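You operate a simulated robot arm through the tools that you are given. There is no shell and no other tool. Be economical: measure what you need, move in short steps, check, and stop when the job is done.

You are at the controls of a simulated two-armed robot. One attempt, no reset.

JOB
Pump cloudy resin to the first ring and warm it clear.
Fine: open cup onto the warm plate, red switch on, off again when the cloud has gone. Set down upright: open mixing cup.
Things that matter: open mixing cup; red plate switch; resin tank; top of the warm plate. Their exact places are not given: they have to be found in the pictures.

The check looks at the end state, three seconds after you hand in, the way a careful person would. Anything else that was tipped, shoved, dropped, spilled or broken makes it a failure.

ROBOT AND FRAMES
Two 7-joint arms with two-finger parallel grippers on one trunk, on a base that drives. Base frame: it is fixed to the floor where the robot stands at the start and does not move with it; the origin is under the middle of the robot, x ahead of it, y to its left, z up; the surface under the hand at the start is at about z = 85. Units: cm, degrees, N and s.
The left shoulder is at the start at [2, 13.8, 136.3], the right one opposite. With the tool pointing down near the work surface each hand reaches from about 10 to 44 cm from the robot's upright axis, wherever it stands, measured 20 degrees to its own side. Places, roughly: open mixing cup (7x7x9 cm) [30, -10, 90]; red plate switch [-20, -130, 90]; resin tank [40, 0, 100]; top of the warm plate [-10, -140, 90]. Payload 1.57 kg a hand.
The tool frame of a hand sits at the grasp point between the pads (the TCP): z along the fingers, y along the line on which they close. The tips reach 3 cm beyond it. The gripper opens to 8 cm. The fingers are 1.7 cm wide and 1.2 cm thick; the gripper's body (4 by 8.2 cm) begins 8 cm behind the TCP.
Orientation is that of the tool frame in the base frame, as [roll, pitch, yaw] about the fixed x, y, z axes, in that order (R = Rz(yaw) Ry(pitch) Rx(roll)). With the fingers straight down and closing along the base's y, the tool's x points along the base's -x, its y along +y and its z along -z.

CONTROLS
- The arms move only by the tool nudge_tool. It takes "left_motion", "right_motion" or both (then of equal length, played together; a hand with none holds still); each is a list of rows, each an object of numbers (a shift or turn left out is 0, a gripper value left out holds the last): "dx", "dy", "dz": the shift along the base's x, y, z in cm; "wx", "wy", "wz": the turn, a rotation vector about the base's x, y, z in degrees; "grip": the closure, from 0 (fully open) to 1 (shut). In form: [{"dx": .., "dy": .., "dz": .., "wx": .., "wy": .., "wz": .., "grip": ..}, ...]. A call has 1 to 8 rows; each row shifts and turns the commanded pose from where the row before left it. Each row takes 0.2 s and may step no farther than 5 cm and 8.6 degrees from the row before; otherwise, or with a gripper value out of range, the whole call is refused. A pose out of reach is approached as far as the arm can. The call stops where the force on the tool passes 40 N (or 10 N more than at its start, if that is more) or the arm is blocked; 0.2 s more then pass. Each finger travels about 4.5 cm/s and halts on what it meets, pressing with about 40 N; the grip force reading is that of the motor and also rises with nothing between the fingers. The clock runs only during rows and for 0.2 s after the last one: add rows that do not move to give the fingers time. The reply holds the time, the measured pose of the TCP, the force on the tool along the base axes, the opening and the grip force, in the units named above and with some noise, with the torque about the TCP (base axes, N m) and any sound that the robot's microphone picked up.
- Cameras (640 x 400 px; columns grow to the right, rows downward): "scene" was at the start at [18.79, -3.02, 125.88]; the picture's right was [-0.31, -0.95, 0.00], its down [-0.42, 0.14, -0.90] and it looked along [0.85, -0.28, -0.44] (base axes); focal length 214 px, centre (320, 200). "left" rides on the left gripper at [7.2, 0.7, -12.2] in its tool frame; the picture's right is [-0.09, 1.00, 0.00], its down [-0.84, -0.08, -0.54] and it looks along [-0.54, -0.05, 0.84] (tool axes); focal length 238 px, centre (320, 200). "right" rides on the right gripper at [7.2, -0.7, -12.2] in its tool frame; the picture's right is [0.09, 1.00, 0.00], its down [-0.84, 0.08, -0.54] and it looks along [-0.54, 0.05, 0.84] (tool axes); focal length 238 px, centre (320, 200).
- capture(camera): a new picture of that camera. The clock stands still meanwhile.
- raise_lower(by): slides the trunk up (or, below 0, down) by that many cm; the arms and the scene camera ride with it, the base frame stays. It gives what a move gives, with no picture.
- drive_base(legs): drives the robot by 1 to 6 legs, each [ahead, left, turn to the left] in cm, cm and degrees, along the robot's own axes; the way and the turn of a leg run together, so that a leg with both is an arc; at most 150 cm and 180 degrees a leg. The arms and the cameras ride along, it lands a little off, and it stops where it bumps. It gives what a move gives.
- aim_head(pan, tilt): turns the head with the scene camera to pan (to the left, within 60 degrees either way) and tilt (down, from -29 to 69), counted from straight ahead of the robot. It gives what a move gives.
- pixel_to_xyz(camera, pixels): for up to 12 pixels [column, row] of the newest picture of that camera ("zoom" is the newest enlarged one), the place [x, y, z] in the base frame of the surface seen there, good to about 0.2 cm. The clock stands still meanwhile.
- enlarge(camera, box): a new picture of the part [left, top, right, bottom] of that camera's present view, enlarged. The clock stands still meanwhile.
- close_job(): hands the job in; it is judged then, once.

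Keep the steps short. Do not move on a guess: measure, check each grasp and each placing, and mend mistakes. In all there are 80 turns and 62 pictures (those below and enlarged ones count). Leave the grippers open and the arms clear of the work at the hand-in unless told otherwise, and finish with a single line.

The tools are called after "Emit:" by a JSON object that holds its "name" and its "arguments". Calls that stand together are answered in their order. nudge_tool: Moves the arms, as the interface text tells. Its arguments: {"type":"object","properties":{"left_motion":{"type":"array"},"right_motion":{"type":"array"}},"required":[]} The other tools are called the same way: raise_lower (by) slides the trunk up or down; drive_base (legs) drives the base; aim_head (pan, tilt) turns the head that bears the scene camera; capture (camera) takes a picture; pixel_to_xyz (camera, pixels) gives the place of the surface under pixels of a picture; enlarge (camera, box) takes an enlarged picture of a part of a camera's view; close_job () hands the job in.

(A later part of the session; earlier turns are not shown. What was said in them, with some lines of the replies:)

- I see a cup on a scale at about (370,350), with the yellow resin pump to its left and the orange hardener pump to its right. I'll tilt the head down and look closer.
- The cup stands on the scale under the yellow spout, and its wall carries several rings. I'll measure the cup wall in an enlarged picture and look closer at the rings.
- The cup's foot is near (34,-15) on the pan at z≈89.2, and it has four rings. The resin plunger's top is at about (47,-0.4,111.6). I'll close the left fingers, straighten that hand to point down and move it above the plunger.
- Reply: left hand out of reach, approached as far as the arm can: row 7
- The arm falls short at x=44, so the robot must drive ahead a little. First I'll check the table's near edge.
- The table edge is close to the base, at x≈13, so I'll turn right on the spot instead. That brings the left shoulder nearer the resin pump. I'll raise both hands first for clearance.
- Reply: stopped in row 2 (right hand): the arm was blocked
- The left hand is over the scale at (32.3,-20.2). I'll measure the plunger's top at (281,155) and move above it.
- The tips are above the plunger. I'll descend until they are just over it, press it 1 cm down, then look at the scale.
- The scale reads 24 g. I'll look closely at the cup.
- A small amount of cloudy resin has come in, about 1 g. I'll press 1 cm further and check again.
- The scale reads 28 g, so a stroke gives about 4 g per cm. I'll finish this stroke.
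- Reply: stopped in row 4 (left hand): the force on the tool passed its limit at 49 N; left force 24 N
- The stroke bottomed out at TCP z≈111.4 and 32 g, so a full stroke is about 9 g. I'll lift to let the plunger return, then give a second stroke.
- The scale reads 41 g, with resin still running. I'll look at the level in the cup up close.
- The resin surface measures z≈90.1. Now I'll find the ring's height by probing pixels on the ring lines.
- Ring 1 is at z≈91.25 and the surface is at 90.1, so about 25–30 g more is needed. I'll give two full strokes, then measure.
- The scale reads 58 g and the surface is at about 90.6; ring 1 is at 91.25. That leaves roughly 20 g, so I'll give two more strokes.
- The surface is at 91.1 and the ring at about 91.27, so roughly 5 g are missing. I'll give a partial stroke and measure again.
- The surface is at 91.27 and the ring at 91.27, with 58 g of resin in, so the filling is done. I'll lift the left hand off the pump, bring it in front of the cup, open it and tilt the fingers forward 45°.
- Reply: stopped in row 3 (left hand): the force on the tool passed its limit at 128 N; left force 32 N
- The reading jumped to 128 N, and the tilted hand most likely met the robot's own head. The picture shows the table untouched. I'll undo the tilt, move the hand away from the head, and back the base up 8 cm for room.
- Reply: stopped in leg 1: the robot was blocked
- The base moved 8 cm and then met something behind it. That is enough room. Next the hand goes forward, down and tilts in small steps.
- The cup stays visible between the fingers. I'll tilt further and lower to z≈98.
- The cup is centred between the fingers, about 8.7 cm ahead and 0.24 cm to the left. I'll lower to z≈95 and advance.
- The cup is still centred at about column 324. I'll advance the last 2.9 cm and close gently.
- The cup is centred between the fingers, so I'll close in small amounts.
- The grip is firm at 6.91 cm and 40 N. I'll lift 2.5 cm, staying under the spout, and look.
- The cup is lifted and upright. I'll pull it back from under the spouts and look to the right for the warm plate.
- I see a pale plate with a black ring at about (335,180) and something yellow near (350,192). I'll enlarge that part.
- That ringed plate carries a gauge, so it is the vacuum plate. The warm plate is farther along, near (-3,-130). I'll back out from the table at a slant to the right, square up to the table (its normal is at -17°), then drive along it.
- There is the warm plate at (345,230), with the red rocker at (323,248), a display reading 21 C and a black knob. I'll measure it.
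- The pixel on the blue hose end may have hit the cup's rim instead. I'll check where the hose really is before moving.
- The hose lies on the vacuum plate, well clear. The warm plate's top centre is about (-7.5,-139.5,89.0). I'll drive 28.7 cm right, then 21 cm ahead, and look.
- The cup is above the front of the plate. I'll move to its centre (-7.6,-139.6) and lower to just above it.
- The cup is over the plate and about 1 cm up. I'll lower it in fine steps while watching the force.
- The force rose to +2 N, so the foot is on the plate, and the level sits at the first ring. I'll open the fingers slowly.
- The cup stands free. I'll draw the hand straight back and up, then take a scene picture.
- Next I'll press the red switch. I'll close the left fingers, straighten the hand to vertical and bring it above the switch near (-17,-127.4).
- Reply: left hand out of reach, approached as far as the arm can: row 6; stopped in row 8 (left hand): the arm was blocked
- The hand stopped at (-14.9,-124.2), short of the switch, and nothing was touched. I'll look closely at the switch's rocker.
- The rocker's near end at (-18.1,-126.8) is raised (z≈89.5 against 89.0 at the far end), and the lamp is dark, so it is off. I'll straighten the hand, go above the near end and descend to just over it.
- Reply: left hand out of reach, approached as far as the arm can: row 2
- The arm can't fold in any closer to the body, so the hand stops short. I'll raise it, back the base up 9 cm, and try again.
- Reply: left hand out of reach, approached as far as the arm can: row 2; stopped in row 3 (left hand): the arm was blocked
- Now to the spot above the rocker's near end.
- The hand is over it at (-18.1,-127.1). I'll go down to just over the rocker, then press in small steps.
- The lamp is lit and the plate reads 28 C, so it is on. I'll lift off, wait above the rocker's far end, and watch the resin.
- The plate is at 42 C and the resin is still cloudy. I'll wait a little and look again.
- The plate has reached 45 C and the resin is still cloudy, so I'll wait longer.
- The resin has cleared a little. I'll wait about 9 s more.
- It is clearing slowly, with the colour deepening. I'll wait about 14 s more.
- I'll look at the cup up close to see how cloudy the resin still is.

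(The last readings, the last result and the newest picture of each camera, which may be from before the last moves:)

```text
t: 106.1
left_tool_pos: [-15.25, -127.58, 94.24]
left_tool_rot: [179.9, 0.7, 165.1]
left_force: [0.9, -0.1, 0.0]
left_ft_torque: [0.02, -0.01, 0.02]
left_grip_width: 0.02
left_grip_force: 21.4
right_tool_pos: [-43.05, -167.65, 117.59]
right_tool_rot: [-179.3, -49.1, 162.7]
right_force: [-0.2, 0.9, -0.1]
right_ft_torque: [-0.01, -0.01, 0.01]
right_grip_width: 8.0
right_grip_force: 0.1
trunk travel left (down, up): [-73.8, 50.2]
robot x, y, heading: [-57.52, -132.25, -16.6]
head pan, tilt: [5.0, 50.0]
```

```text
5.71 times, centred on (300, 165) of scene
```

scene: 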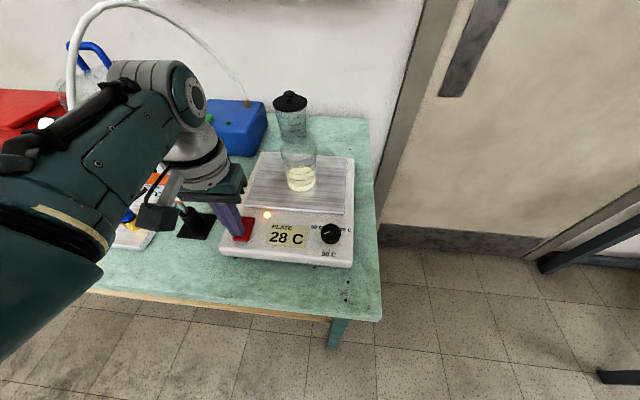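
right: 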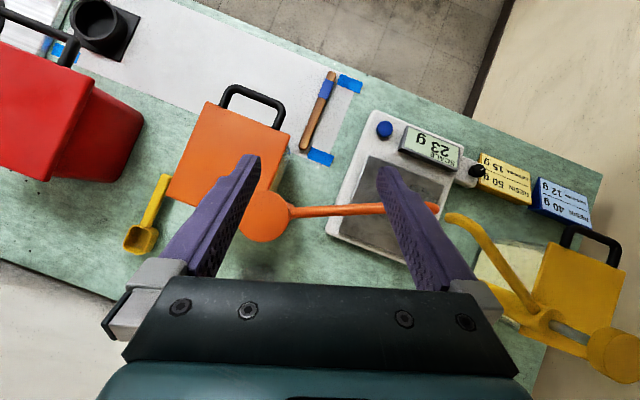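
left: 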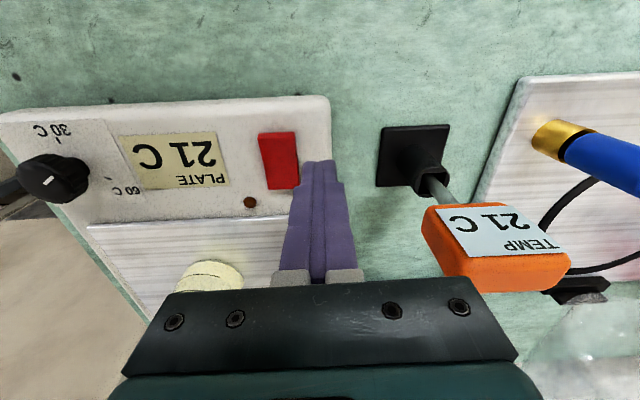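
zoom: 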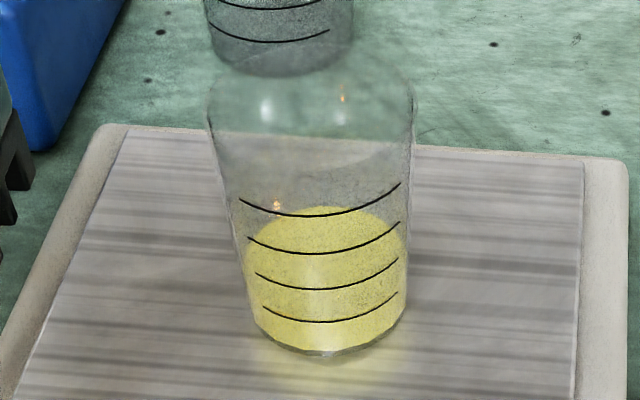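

The resin is yellower, but no plate stripes show through it. I'll wait about 14 s more and compare.

Emit:
{"name": "nudge_tool", "arguments": {"left_motion": [{}, {}, {}, {}, {}, {}, {}, {}]}}

Emit:
{"name": "nudge_tool", "arguments": {"left_motion": [{}, {}, {}, {}, {}, {}, {}, {}]}}

Emit:
{"name": "nudge_tool", "arguments": {"left_motion": [{}, {}, {}, {}, {}, {}, {}, {}]}}

Emit:
{"name": "nudge_tool", "arguments": {"left_motion": [{}, {}, {}, {}, {}, {}, {}, {}]}}

Emit:
{"name": "nudge_tool", "arguments": {"left_motion": [{}, {}, {}, {}, {}, {}, {}, {}]}}

Emit:
{"name": "nudge_tool", "arguments": {"left_motion": [{}, {}, {}, {}, {}, {}, {}, {}]}}

Emit:
{"name": "nudge_tool", "arguments": {"left_motion": [{}, {}, {}, {}, {}, {}, {}, {}]}}

Emit:
{"name": "nudge_tool", "arguments": {"left_motion": [{}, {}, {}, {}, {}, {}, {}, {}]}}

Emit:
{"name": "enlarge", "arguments": {"camera": "scene", "box": [276, 130, 324, 200]}}

```text
t: 107.9
left_tool_pos: [-15.28, -127.53, 94.21]
left_tool_rot: [179.8, 0.7, 165.2]
left_force: [0.3, 0.0, -0.8]
left_ft_torque: [-0.02, 0.01, -0.02]
left_grip_width: 0.0
left_grip_force: 21.9
right_tool_pos: [-43.1, -167.6, 117.62]
right_tool_rot: [-179.3, -49.1, 162.7]
right_force: [-0.1, -1.5, 0.1]
right_ft_torque: [-0.03, 0.02, -0.02]
right_grip_width: 7.97
right_grip_force: 0.1
trunk travel left (down, up): [-73.8, 50.2]
robot x, y, heading: [-57.41, -132.31, -17.0]
head pan, tilt: [5.0, 50.0]
```

```text
t: 109.7
left_tool_pos: [-15.27, -127.62, 94.22]
left_tool_rot: [179.7, 0.7, 165.2]
left_force: [0.2, 0.3, 0.3]
left_ft_torque: [0.01, 0.0, -0.03]
left_grip_width: 0.0
left_grip_force: 21.4
right_tool_pos: [-43.11, -167.69, 117.72]
right_tool_rot: [-179.3, -49.1, 162.6]
right_force: [-0.1, 0.6, 0.2]
right_ft_torque: [0.02, -0.03, 0.01]
right_grip_width: 8.0
right_grip_force: 0.1
trunk travel left (down, up): [-73.8, 50.2]
robot x, y, heading: [-57.77, -132.0, -16.8]
head pan, tilt: [5.0, 50.0]
```

```text
t: 111.5
left_tool_pos: [-15.25, -127.53, 94.21]
left_tool_rot: [179.9, 0.8, 165.2]
left_force: [-0.3, 0.6, -0.1]
left_ft_torque: [-0.01, 0.0, 0.01]
left_grip_width: 0.02
left_grip_force: 21.0
right_tool_pos: [-43.05, -167.64, 117.71]
right_tool_rot: [-179.3, -49.1, 162.7]
right_force: [0.0, -1.1, 0.6]
right_ft_torque: [0.0, 0.01, 0.0]
right_grip_width: 7.98
right_grip_force: 0.0
trunk travel left (down, up): [-73.8, 50.2]
robot x, y, heading: [-57.72, -132.13, -16.8]
head pan, tilt: [5.0, 50.0]
```

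```text
t: 113.3
left_tool_pos: [-15.33, -127.45, 94.19]
left_tool_rot: [179.9, 0.8, 165.2]
left_force: [0.5, 0.7, -0.5]
left_ft_torque: [0.0, -0.01, 0.02]
left_grip_width: 0.03
left_grip_force: 21.1
right_tool_pos: [-43.06, -167.6, 117.51]
right_tool_rot: [-179.2, -49.1, 162.7]
right_force: [0.5, 0.3, -0.1]
right_ft_torque: [0.0, 0.02, 0.06]
right_grip_width: 7.98
right_grip_force: 0.0
trunk travel left (down, up): [-73.8, 50.2]
robot x, y, heading: [-57.49, -132.72, -16.9]
head pan, tilt: [5.0, 50.0]
```

```text
t: 115.1
left_tool_pos: [-15.23, -127.52, 94.29]
left_tool_rot: [179.9, 0.7, 165.2]
left_force: [-0.3, 0.0, -0.2]
left_ft_torque: [-0.02, 0.03, 0.0]
left_grip_width: 0.0
left_grip_force: 21.3
right_tool_pos: [-43.14, -167.61, 117.72]
right_tool_rot: [-179.3, -49.1, 162.7]
right_force: [0.1, 0.0, 0.2]
right_ft_torque: [0.0, 0.01, 0.02]
right_grip_width: 8.01
right_grip_force: 0.1
trunk travel left (down, up): [-73.8, 50.2]
robot x, y, heading: [-57.76, -132.27, -16.8]
head pan, tilt: [5.0, 50.0]
```

```text
t: 116.9
left_tool_pos: [-15.24, -127.63, 94.31]
left_tool_rot: [179.9, 0.7, 165.1]
left_force: [-0.7, -0.4, -0.1]
left_ft_torque: [-0.02, 0.03, -0.01]
left_grip_width: 0.01
left_grip_force: 21.5
right_tool_pos: [-43.15, -167.65, 117.63]
right_tool_rot: [-179.3, -49.0, 162.7]
right_force: [-0.3, -0.4, 0.2]
right_ft_torque: [0.02, -0.02, 0.02]
right_grip_width: 8.0
right_grip_force: 0.1
trunk travel left (down, up): [-73.8, 50.2]
robot x, y, heading: [-57.56, -132.03, -16.6]
head pan, tilt: [5.0, 50.0]
```

```text
t: 118.7
left_tool_pos: [-15.29, -127.6, 94.28]
left_tool_rot: [179.9, 0.7, 165.3]
left_force: [-0.8, -0.1, 0.0]
left_ft_torque: [-0.03, 0.02, 0.01]
left_grip_width: 0.0
left_grip_force: 21.3
right_tool_pos: [-43.12, -167.68, 117.56]
right_tool_rot: [-179.2, -49.1, 162.7]
right_force: [-0.4, 0.0, 0.0]
right_ft_torque: [-0.01, 0.0, 0.04]
right_grip_width: 8.0
right_grip_force: 0.1
trunk travel left (down, up): [-73.8, 50.2]
robot x, y, heading: [-57.48, -132.27, -16.7]
head pan, tilt: [5.0, 50.0]
```

```text
t: 120.5
left_tool_pos: [-15.31, -127.59, 94.25]
left_tool_rot: [179.9, 0.7, 165.2]
left_force: [0.9, -0.2, -0.8]
left_ft_torque: [-0.02, -0.02, -0.03]
left_grip_width: 0.0
left_grip_force: 21.0
right_tool_pos: [-43.14, -167.6, 117.6]
right_tool_rot: [-179.3, -49.1, 162.8]
right_force: [0.1, 0.1, -0.2]
right_ft_torque: [0.01, 0.0, 0.0]
right_grip_width: 8.0
right_grip_force: 0.1
trunk travel left (down, up): [-73.8, 50.2]
robot x, y, heading: [-57.55, -132.22, -16.7]
head pan, tilt: [5.0, 50.0]
```

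```text
5.71 times, centred on (300, 165) of scene
```

zoom: 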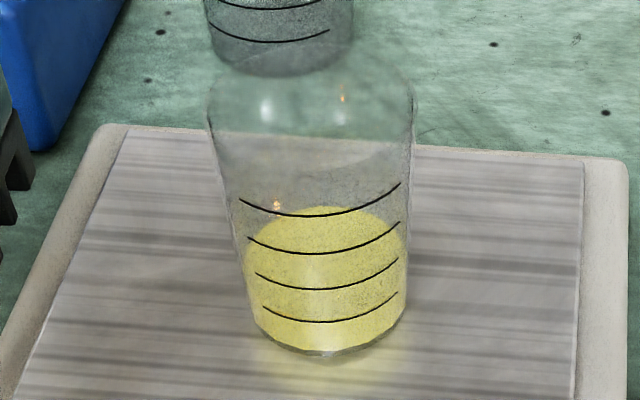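

There is no further change since t=106. I'll check the display and the knob closely before judging.

Emit:
{"name": "enlarge", "arguments": {"camera": "scene", "box": [300, 205, 364, 265]}}

Emit:
{"name": "enlarge", "arguments": {"camera": "left", "box": [0, 60, 320, 360]}}

```text
6.67 times, centred on (332, 235) of scene
```

zoom: 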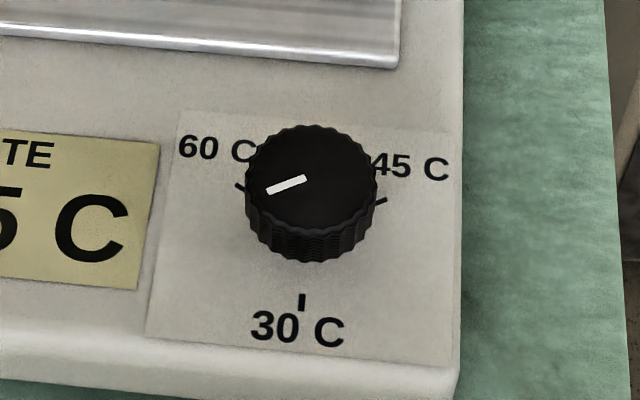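

```text
1.33 times, centred on (160, 210) of left
```

zoom: 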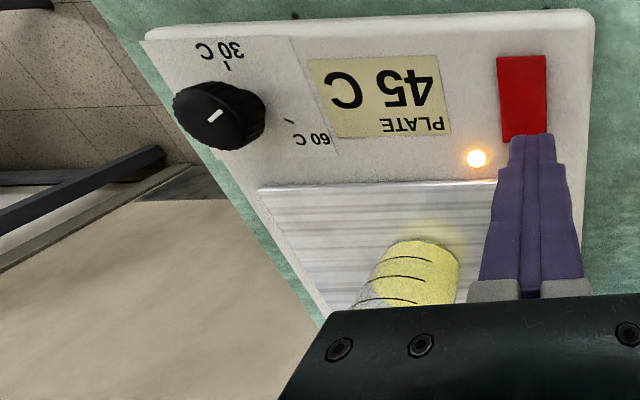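

The plate is regulating at 45 C. I'll look at the resin closely through the left camera to judge whether it is clear.

Emit:
{"name": "enlarge", "arguments": {"camera": "left", "box": [150, 200, 250, 290]}}

```text
4.44 times, centred on (200, 245) of left
```

zoom: 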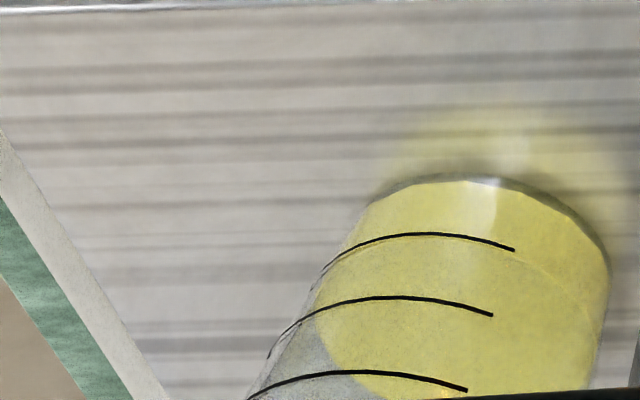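

The resin looks a uniform bright yellow. I'll wait once more and compare this same close view, so the stop rests on a settled appearance.

Emit:
{"name": "nudge_tool", "arguments": {"left_motion": [{}, {}, {}, {}, {}, {}, {}, {}]}}

Emit:
{"name": "nudge_tool", "arguments": {"left_motion": [{}, {}, {}, {}, {}, {}, {}, {}]}}

Emit:
{"name": "nudge_tool", "arguments": {"left_motion": [{}, {}, {}, {}, {}, {}, {}, {}]}}

Emit:
{"name": "nudge_tool", "arguments": {"left_motion": [{}, {}, {}, {}, {}, {}, {}, {}]}}

Emit:
{"name": "nudge_tool", "arguments": {"left_motion": [{}, {}, {}, {}, {}, {}, {}, {}]}}

Emit:
{"name": "nudge_tool", "arguments": {"left_motion": [{}, {}, {}, {}, {}, {}, {}, {}]}}

Emit:
{"name": "enlarge", "arguments": {"camera": "left", "box": [150, 200, 250, 290]}}

```text
t: 122.3
left_tool_pos: [-15.27, -127.54, 94.19]
left_tool_rot: [179.9, 0.7, 165.1]
left_force: [-0.1, 1.0, 0.7]
left_ft_torque: [-0.04, 0.01, 0.0]
left_grip_width: 0.0
left_grip_force: 21.1
right_tool_pos: [-43.15, -167.59, 117.62]
right_tool_rot: [-179.3, -49.1, 162.8]
right_force: [0.0, -0.6, -0.6]
right_ft_torque: [0.0, 0.0, 0.01]
right_grip_width: 7.99
right_grip_force: 0.1
trunk travel left (down, up): [-73.8, 50.2]
robot x, y, heading: [-57.41, -132.27, -16.6]
head pan, tilt: [5.0, 50.0]
```

```text
t: 124.1
left_tool_pos: [-15.25, -127.58, 94.27]
left_tool_rot: [179.9, 0.7, 165.2]
left_force: [-1.0, 0.3, -0.1]
left_ft_torque: [-0.04, 0.0, -0.01]
left_grip_width: 0.0
left_grip_force: 20.6
right_tool_pos: [-43.14, -167.58, 117.69]
right_tool_rot: [-179.3, -49.1, 162.7]
right_force: [-0.5, 0.4, 0.5]
right_ft_torque: [-0.02, 0.0, 0.01]
right_grip_width: 7.99
right_grip_force: 0.1
trunk travel left (down, up): [-73.8, 50.2]
robot x, y, heading: [-57.46, -132.46, -16.7]
head pan, tilt: [5.0, 50.0]
```

```text
t: 125.9
left_tool_pos: [-15.33, -127.54, 94.12]
left_tool_rot: [179.9, 0.7, 165.1]
left_force: [0.1, -0.1, 0.0]
left_ft_torque: [0.03, -0.03, -0.01]
left_grip_width: 0.02
left_grip_force: 21.2
right_tool_pos: [-43.22, -167.62, 117.65]
right_tool_rot: [-179.3, -49.1, 162.8]
right_force: [-0.4, -0.3, 1.0]
right_ft_torque: [-0.01, 0.01, -0.03]
right_grip_width: 8.0
right_grip_force: 0.1
trunk travel left (down, up): [-73.8, 50.2]
robot x, y, heading: [-57.51, -132.46, -16.8]
head pan, tilt: [5.0, 50.0]
```

```text
t: 127.7
left_tool_pos: [-15.24, -127.38, 94.17]
left_tool_rot: [179.9, 0.7, 165.1]
left_force: [-0.1, 0.3, -0.5]
left_ft_torque: [-0.02, -0.02, 0.0]
left_grip_width: 0.0
left_grip_force: 21.2
right_tool_pos: [-43.06, -167.59, 117.72]
right_tool_rot: [-179.4, -49.1, 162.7]
right_force: [0.9, 0.4, -0.2]
right_ft_torque: [-0.01, 0.0, -0.01]
right_grip_width: 8.01
right_grip_force: 0.1
trunk travel left (down, up): [-73.8, 50.2]
robot x, y, heading: [-57.56, -132.3, -16.9]
head pan, tilt: [5.0, 50.0]
```

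```text
t: 129.5
left_tool_pos: [-15.38, -127.56, 94.26]
left_tool_rot: [179.8, 0.7, 165.2]
left_force: [0.8, -0.1, -0.2]
left_ft_torque: [0.01, -0.02, -0.02]
left_grip_width: 0.01
left_grip_force: 21.4
right_tool_pos: [-43.03, -167.67, 117.52]
right_tool_rot: [-179.3, -49.1, 162.7]
right_force: [0.7, -0.7, -0.2]
right_ft_torque: [0.03, -0.03, -0.02]
right_grip_width: 8.0
right_grip_force: 0.0
trunk travel left (down, up): [-73.8, 50.2]
robot x, y, heading: [-57.65, -132.34, -17.1]
head pan, tilt: [5.0, 50.0]
```

```text
t: 131.3
left_tool_pos: [-15.39, -127.51, 94.24]
left_tool_rot: [179.9, 0.7, 165.2]
left_force: [0.1, -0.2, 0.7]
left_ft_torque: [-0.02, 0.02, -0.01]
left_grip_width: 0.0
left_grip_force: 21.0
right_tool_pos: [-43.15, -167.65, 117.56]
right_tool_rot: [-179.4, -49.1, 162.8]
right_force: [0.1, -0.6, -1.1]
right_ft_torque: [0.01, 0.03, 0.01]
right_grip_width: 7.99
right_grip_force: 0.2
trunk travel left (down, up): [-73.8, 50.2]
robot x, y, heading: [-57.9, -131.84, -16.7]
head pan, tilt: [5.0, 50.0]
```

```text
4.44 times, centred on (200, 245) of left
```

zoom: 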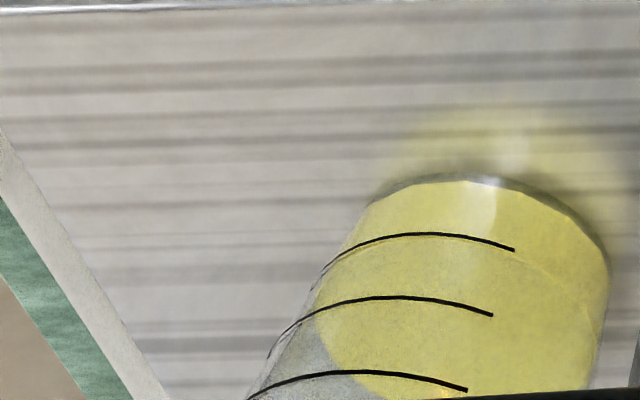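

The view is unchanged, so the cloud has gone and settled. I'll press the rocker's far end to switch the plate off.

Emit:
{"name": "nudge_tool", "arguments": {"left_motion": [{"dz": -0.8}, {"dz": -0.4}, {"dz": -0.3}, {"dz": -0.3}, {"dz": -0.2}, {}, {"dz": 2}, {"dz": 3}]}}

Emit:
{"name": "enlarge", "arguments": {"camera": "scene", "box": [210, 120, 370, 270]}}

```text
t: 133.1
left_tool_pos: [-15.45, -127.6, 97.4]
left_tool_rot: [179.9, 0.7, 165.2]
left_force: [-0.5, -0.1, -0.4]
left_ft_torque: [0.04, -0.01, 0.01]
left_grip_width: 0.0
left_grip_force: 20.9
right_tool_pos: [-43.1, -167.66, 117.55]
right_tool_rot: [-179.3, -49.1, 162.6]
right_force: [-0.1, 0.0, -0.1]
right_ft_torque: [-0.01, -0.03, 0.02]
right_grip_width: 8.0
right_grip_force: 0.1
trunk travel left (down, up): [-73.8, 50.2]
robot x, y, heading: [-57.59, -132.22, -16.7]
head pan, tilt: [5.0, 50.0]
```

```text
2.67 times, centred on (290, 195) of scene
```

zoom: 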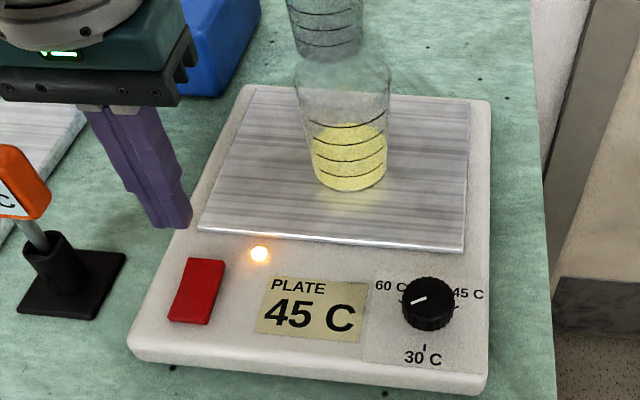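

The lamp is still lit. I'll measure the rocker now.

Emit:
{"name": "pixel_to_xyz", "arguments": {"camera": "zoom", "pixels": [[195, 263], [205, 265], [218, 267], [190, 275], [205, 280], [200, 290], [180, 312], [195, 315], [190, 300], [205, 310]]}}

```text
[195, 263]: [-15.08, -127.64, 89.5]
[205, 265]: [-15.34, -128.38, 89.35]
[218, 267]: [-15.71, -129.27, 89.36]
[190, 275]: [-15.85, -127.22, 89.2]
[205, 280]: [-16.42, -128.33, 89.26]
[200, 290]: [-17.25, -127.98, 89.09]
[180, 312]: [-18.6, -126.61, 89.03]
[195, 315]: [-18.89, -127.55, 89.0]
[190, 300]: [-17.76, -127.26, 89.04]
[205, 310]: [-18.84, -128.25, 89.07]
```

The far end is up at z≈89.5, centred at (-15.3,-128.2), so my press didn't go deep enough. I'll press again a bit lower and keep the reading while pressed.

Emit:
{"name": "nudge_tool", "arguments": {"left_motion": [{"dy": -0.6, "dz": -2}, {"dz": -2}, {"dz": -0.7}, {"dz": -0.3}, {"dz": -0.3}, {"dz": -0.3}, {"dz": -0.2}, {}]}}

```text
t: 134.4
left_tool_pos: [-15.16, -128.18, 92.18]
left_tool_rot: [179.9, 0.9, 165.2]
left_force: [-6.0, 2.7, 18.0]
left_ft_torque: [0.13, 0.27, 0.03]
left_grip_width: 0.0
left_grip_force: 21.2
right_tool_pos: [-43.07, -167.58, 117.66]
right_tool_rot: [-179.4, -49.2, 162.8]
right_force: [-0.3, -0.1, 0.3]
right_ft_torque: [-0.03, 0.02, 0.03]
right_grip_width: 7.98
right_grip_force: 0.1
trunk travel left (down, up): [-73.8, 50.2]
robot x, y, heading: [-57.51, -132.6, -17.1]
head pan, tilt: [5.0, 50.0]
stopped in row 6 (left hand): the force on the tool passed its limit at 51 N (the readings are from after the stop); the commanded pose is now the measured one
```

The switch was pressed firmly. I'll lift and check the lamp.

Emit:
{"name": "nudge_tool", "arguments": {"left_motion": [{"dz": 2}, {"dz": 4}, {}]}}

Emit:
{"name": "enlarge", "arguments": {"camera": "scene", "box": [210, 120, 370, 270]}}

Emit:
{"name": "pixel_to_xyz", "arguments": {"camera": "zoom", "pixels": [[195, 263], [205, 265], [218, 267], [200, 290], [180, 312], [195, 315], [190, 300], [350, 165], [340, 180]]}}

```text
t: 135.2
left_tool_pos: [-15.33, -128.16, 98.15]
left_tool_rot: [180.0, 0.7, 165.1]
left_force: [-0.7, 0.5, -0.4]
left_ft_torque: [-0.01, -0.01, 0.01]
left_grip_width: 0.01
left_grip_force: 20.8
right_tool_pos: [-43.28, -167.64, 117.57]
right_tool_rot: [-179.3, -49.1, 162.8]
right_force: [-0.6, -0.5, -0.1]
right_ft_torque: [-0.02, -0.03, 0.0]
right_grip_width: 8.0
right_grip_force: 0.0
trunk travel left (down, up): [-73.8, 50.2]
robot x, y, heading: [-57.77, -132.47, -16.7]
head pan, tilt: [5.0, 50.0]
```

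```text
2.67 times, centred on (290, 195) of scene
```

zoom: 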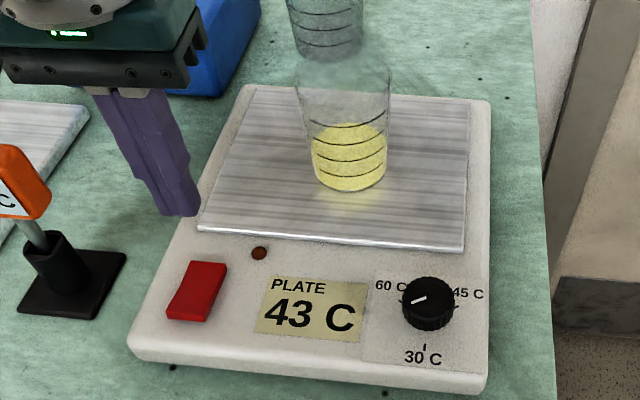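

```text
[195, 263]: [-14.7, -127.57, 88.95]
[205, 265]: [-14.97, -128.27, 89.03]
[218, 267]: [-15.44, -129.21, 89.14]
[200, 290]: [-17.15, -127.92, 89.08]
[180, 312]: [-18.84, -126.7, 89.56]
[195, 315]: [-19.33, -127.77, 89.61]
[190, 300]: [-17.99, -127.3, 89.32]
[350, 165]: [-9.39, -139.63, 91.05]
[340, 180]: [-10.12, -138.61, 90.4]
```

The lamp is out and the plate is cooling at 43 C. The cup stands upright at the first ring. I'll raise and open the left hand and back away.

Emit:
{"name": "nudge_tool", "arguments": {"left_motion": [{"dz": 4}, {"dz": 3, "grip": 0}, {}, {}, {}, {}, {}]}}

Emit:
{"name": "drive_base", "arguments": {"legs": [[-15, 0, 0]]}}

Emit:
{"name": "capture", "arguments": {"camera": "scene"}}

```text
t: 136.8
left_tool_pos: [-15.08, -128.31, 105.07]
left_tool_rot: [179.8, 0.8, 165.2]
left_force: [0.1, -0.2, 0.2]
left_ft_torque: [0.0, 0.0, 0.02]
left_grip_width: 7.99
left_grip_force: 0.0
right_tool_pos: [-43.01, -167.64, 117.56]
right_tool_rot: [-179.3, -49.1, 162.7]
right_force: [0.1, 0.2, 1.0]
right_ft_torque: [0.01, 0.01, 0.0]
right_grip_width: 7.98
right_grip_force: 0.1
trunk travel left (down, up): [-73.8, 50.2]
robot x, y, heading: [-57.32, -132.17, -16.7]
head pan, tilt: [5.0, 50.0]
```

```text
t: 138.2
left_tool_pos: [-29.32, -123.89, 105.23]
left_tool_rot: [179.9, 0.7, 165.3]
left_force: [-0.2, 0.6, -0.3]
left_ft_torque: [-0.04, 0.0, -0.01]
left_grip_width: 7.98
left_grip_force: 0.1
right_tool_pos: [-57.24, -163.43, 117.74]
right_tool_rot: [-179.3, -49.2, 162.8]
right_force: [0.4, -0.7, 1.3]
right_ft_torque: [0.03, 0.0, 0.0]
right_grip_width: 8.02
right_grip_force: 0.0
trunk travel left (down, up): [-73.8, 50.2]
robot x, y, heading: [-72.14, -128.02, -16.4]
head pan, tilt: [5.0, 50.0]
```

```text
2 pictures are left
```

scene: 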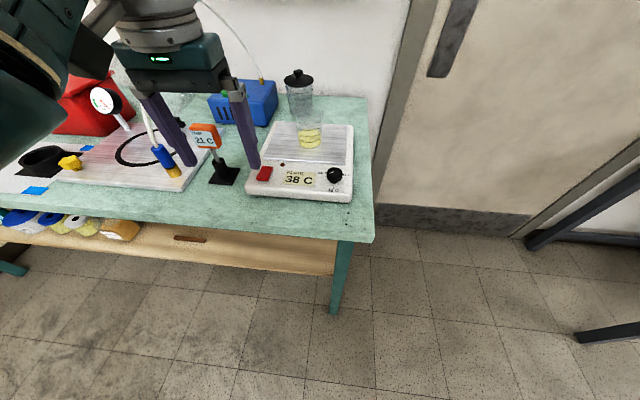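

Everything stands as it should: the cup is upright on the warm plate, the lamp is out, the plate is cooling at 38 C, and the arms are clear with grippers open. I'm handing in.

Emit:
{"name": "close_job", "arguments": {}}

```text
The job is handed in.
```

The open cup holds resin up to its first ring, warmed until its look stopped changing (bright yellow, taken as clear), and stands upright on the warm plate, which is switched off.
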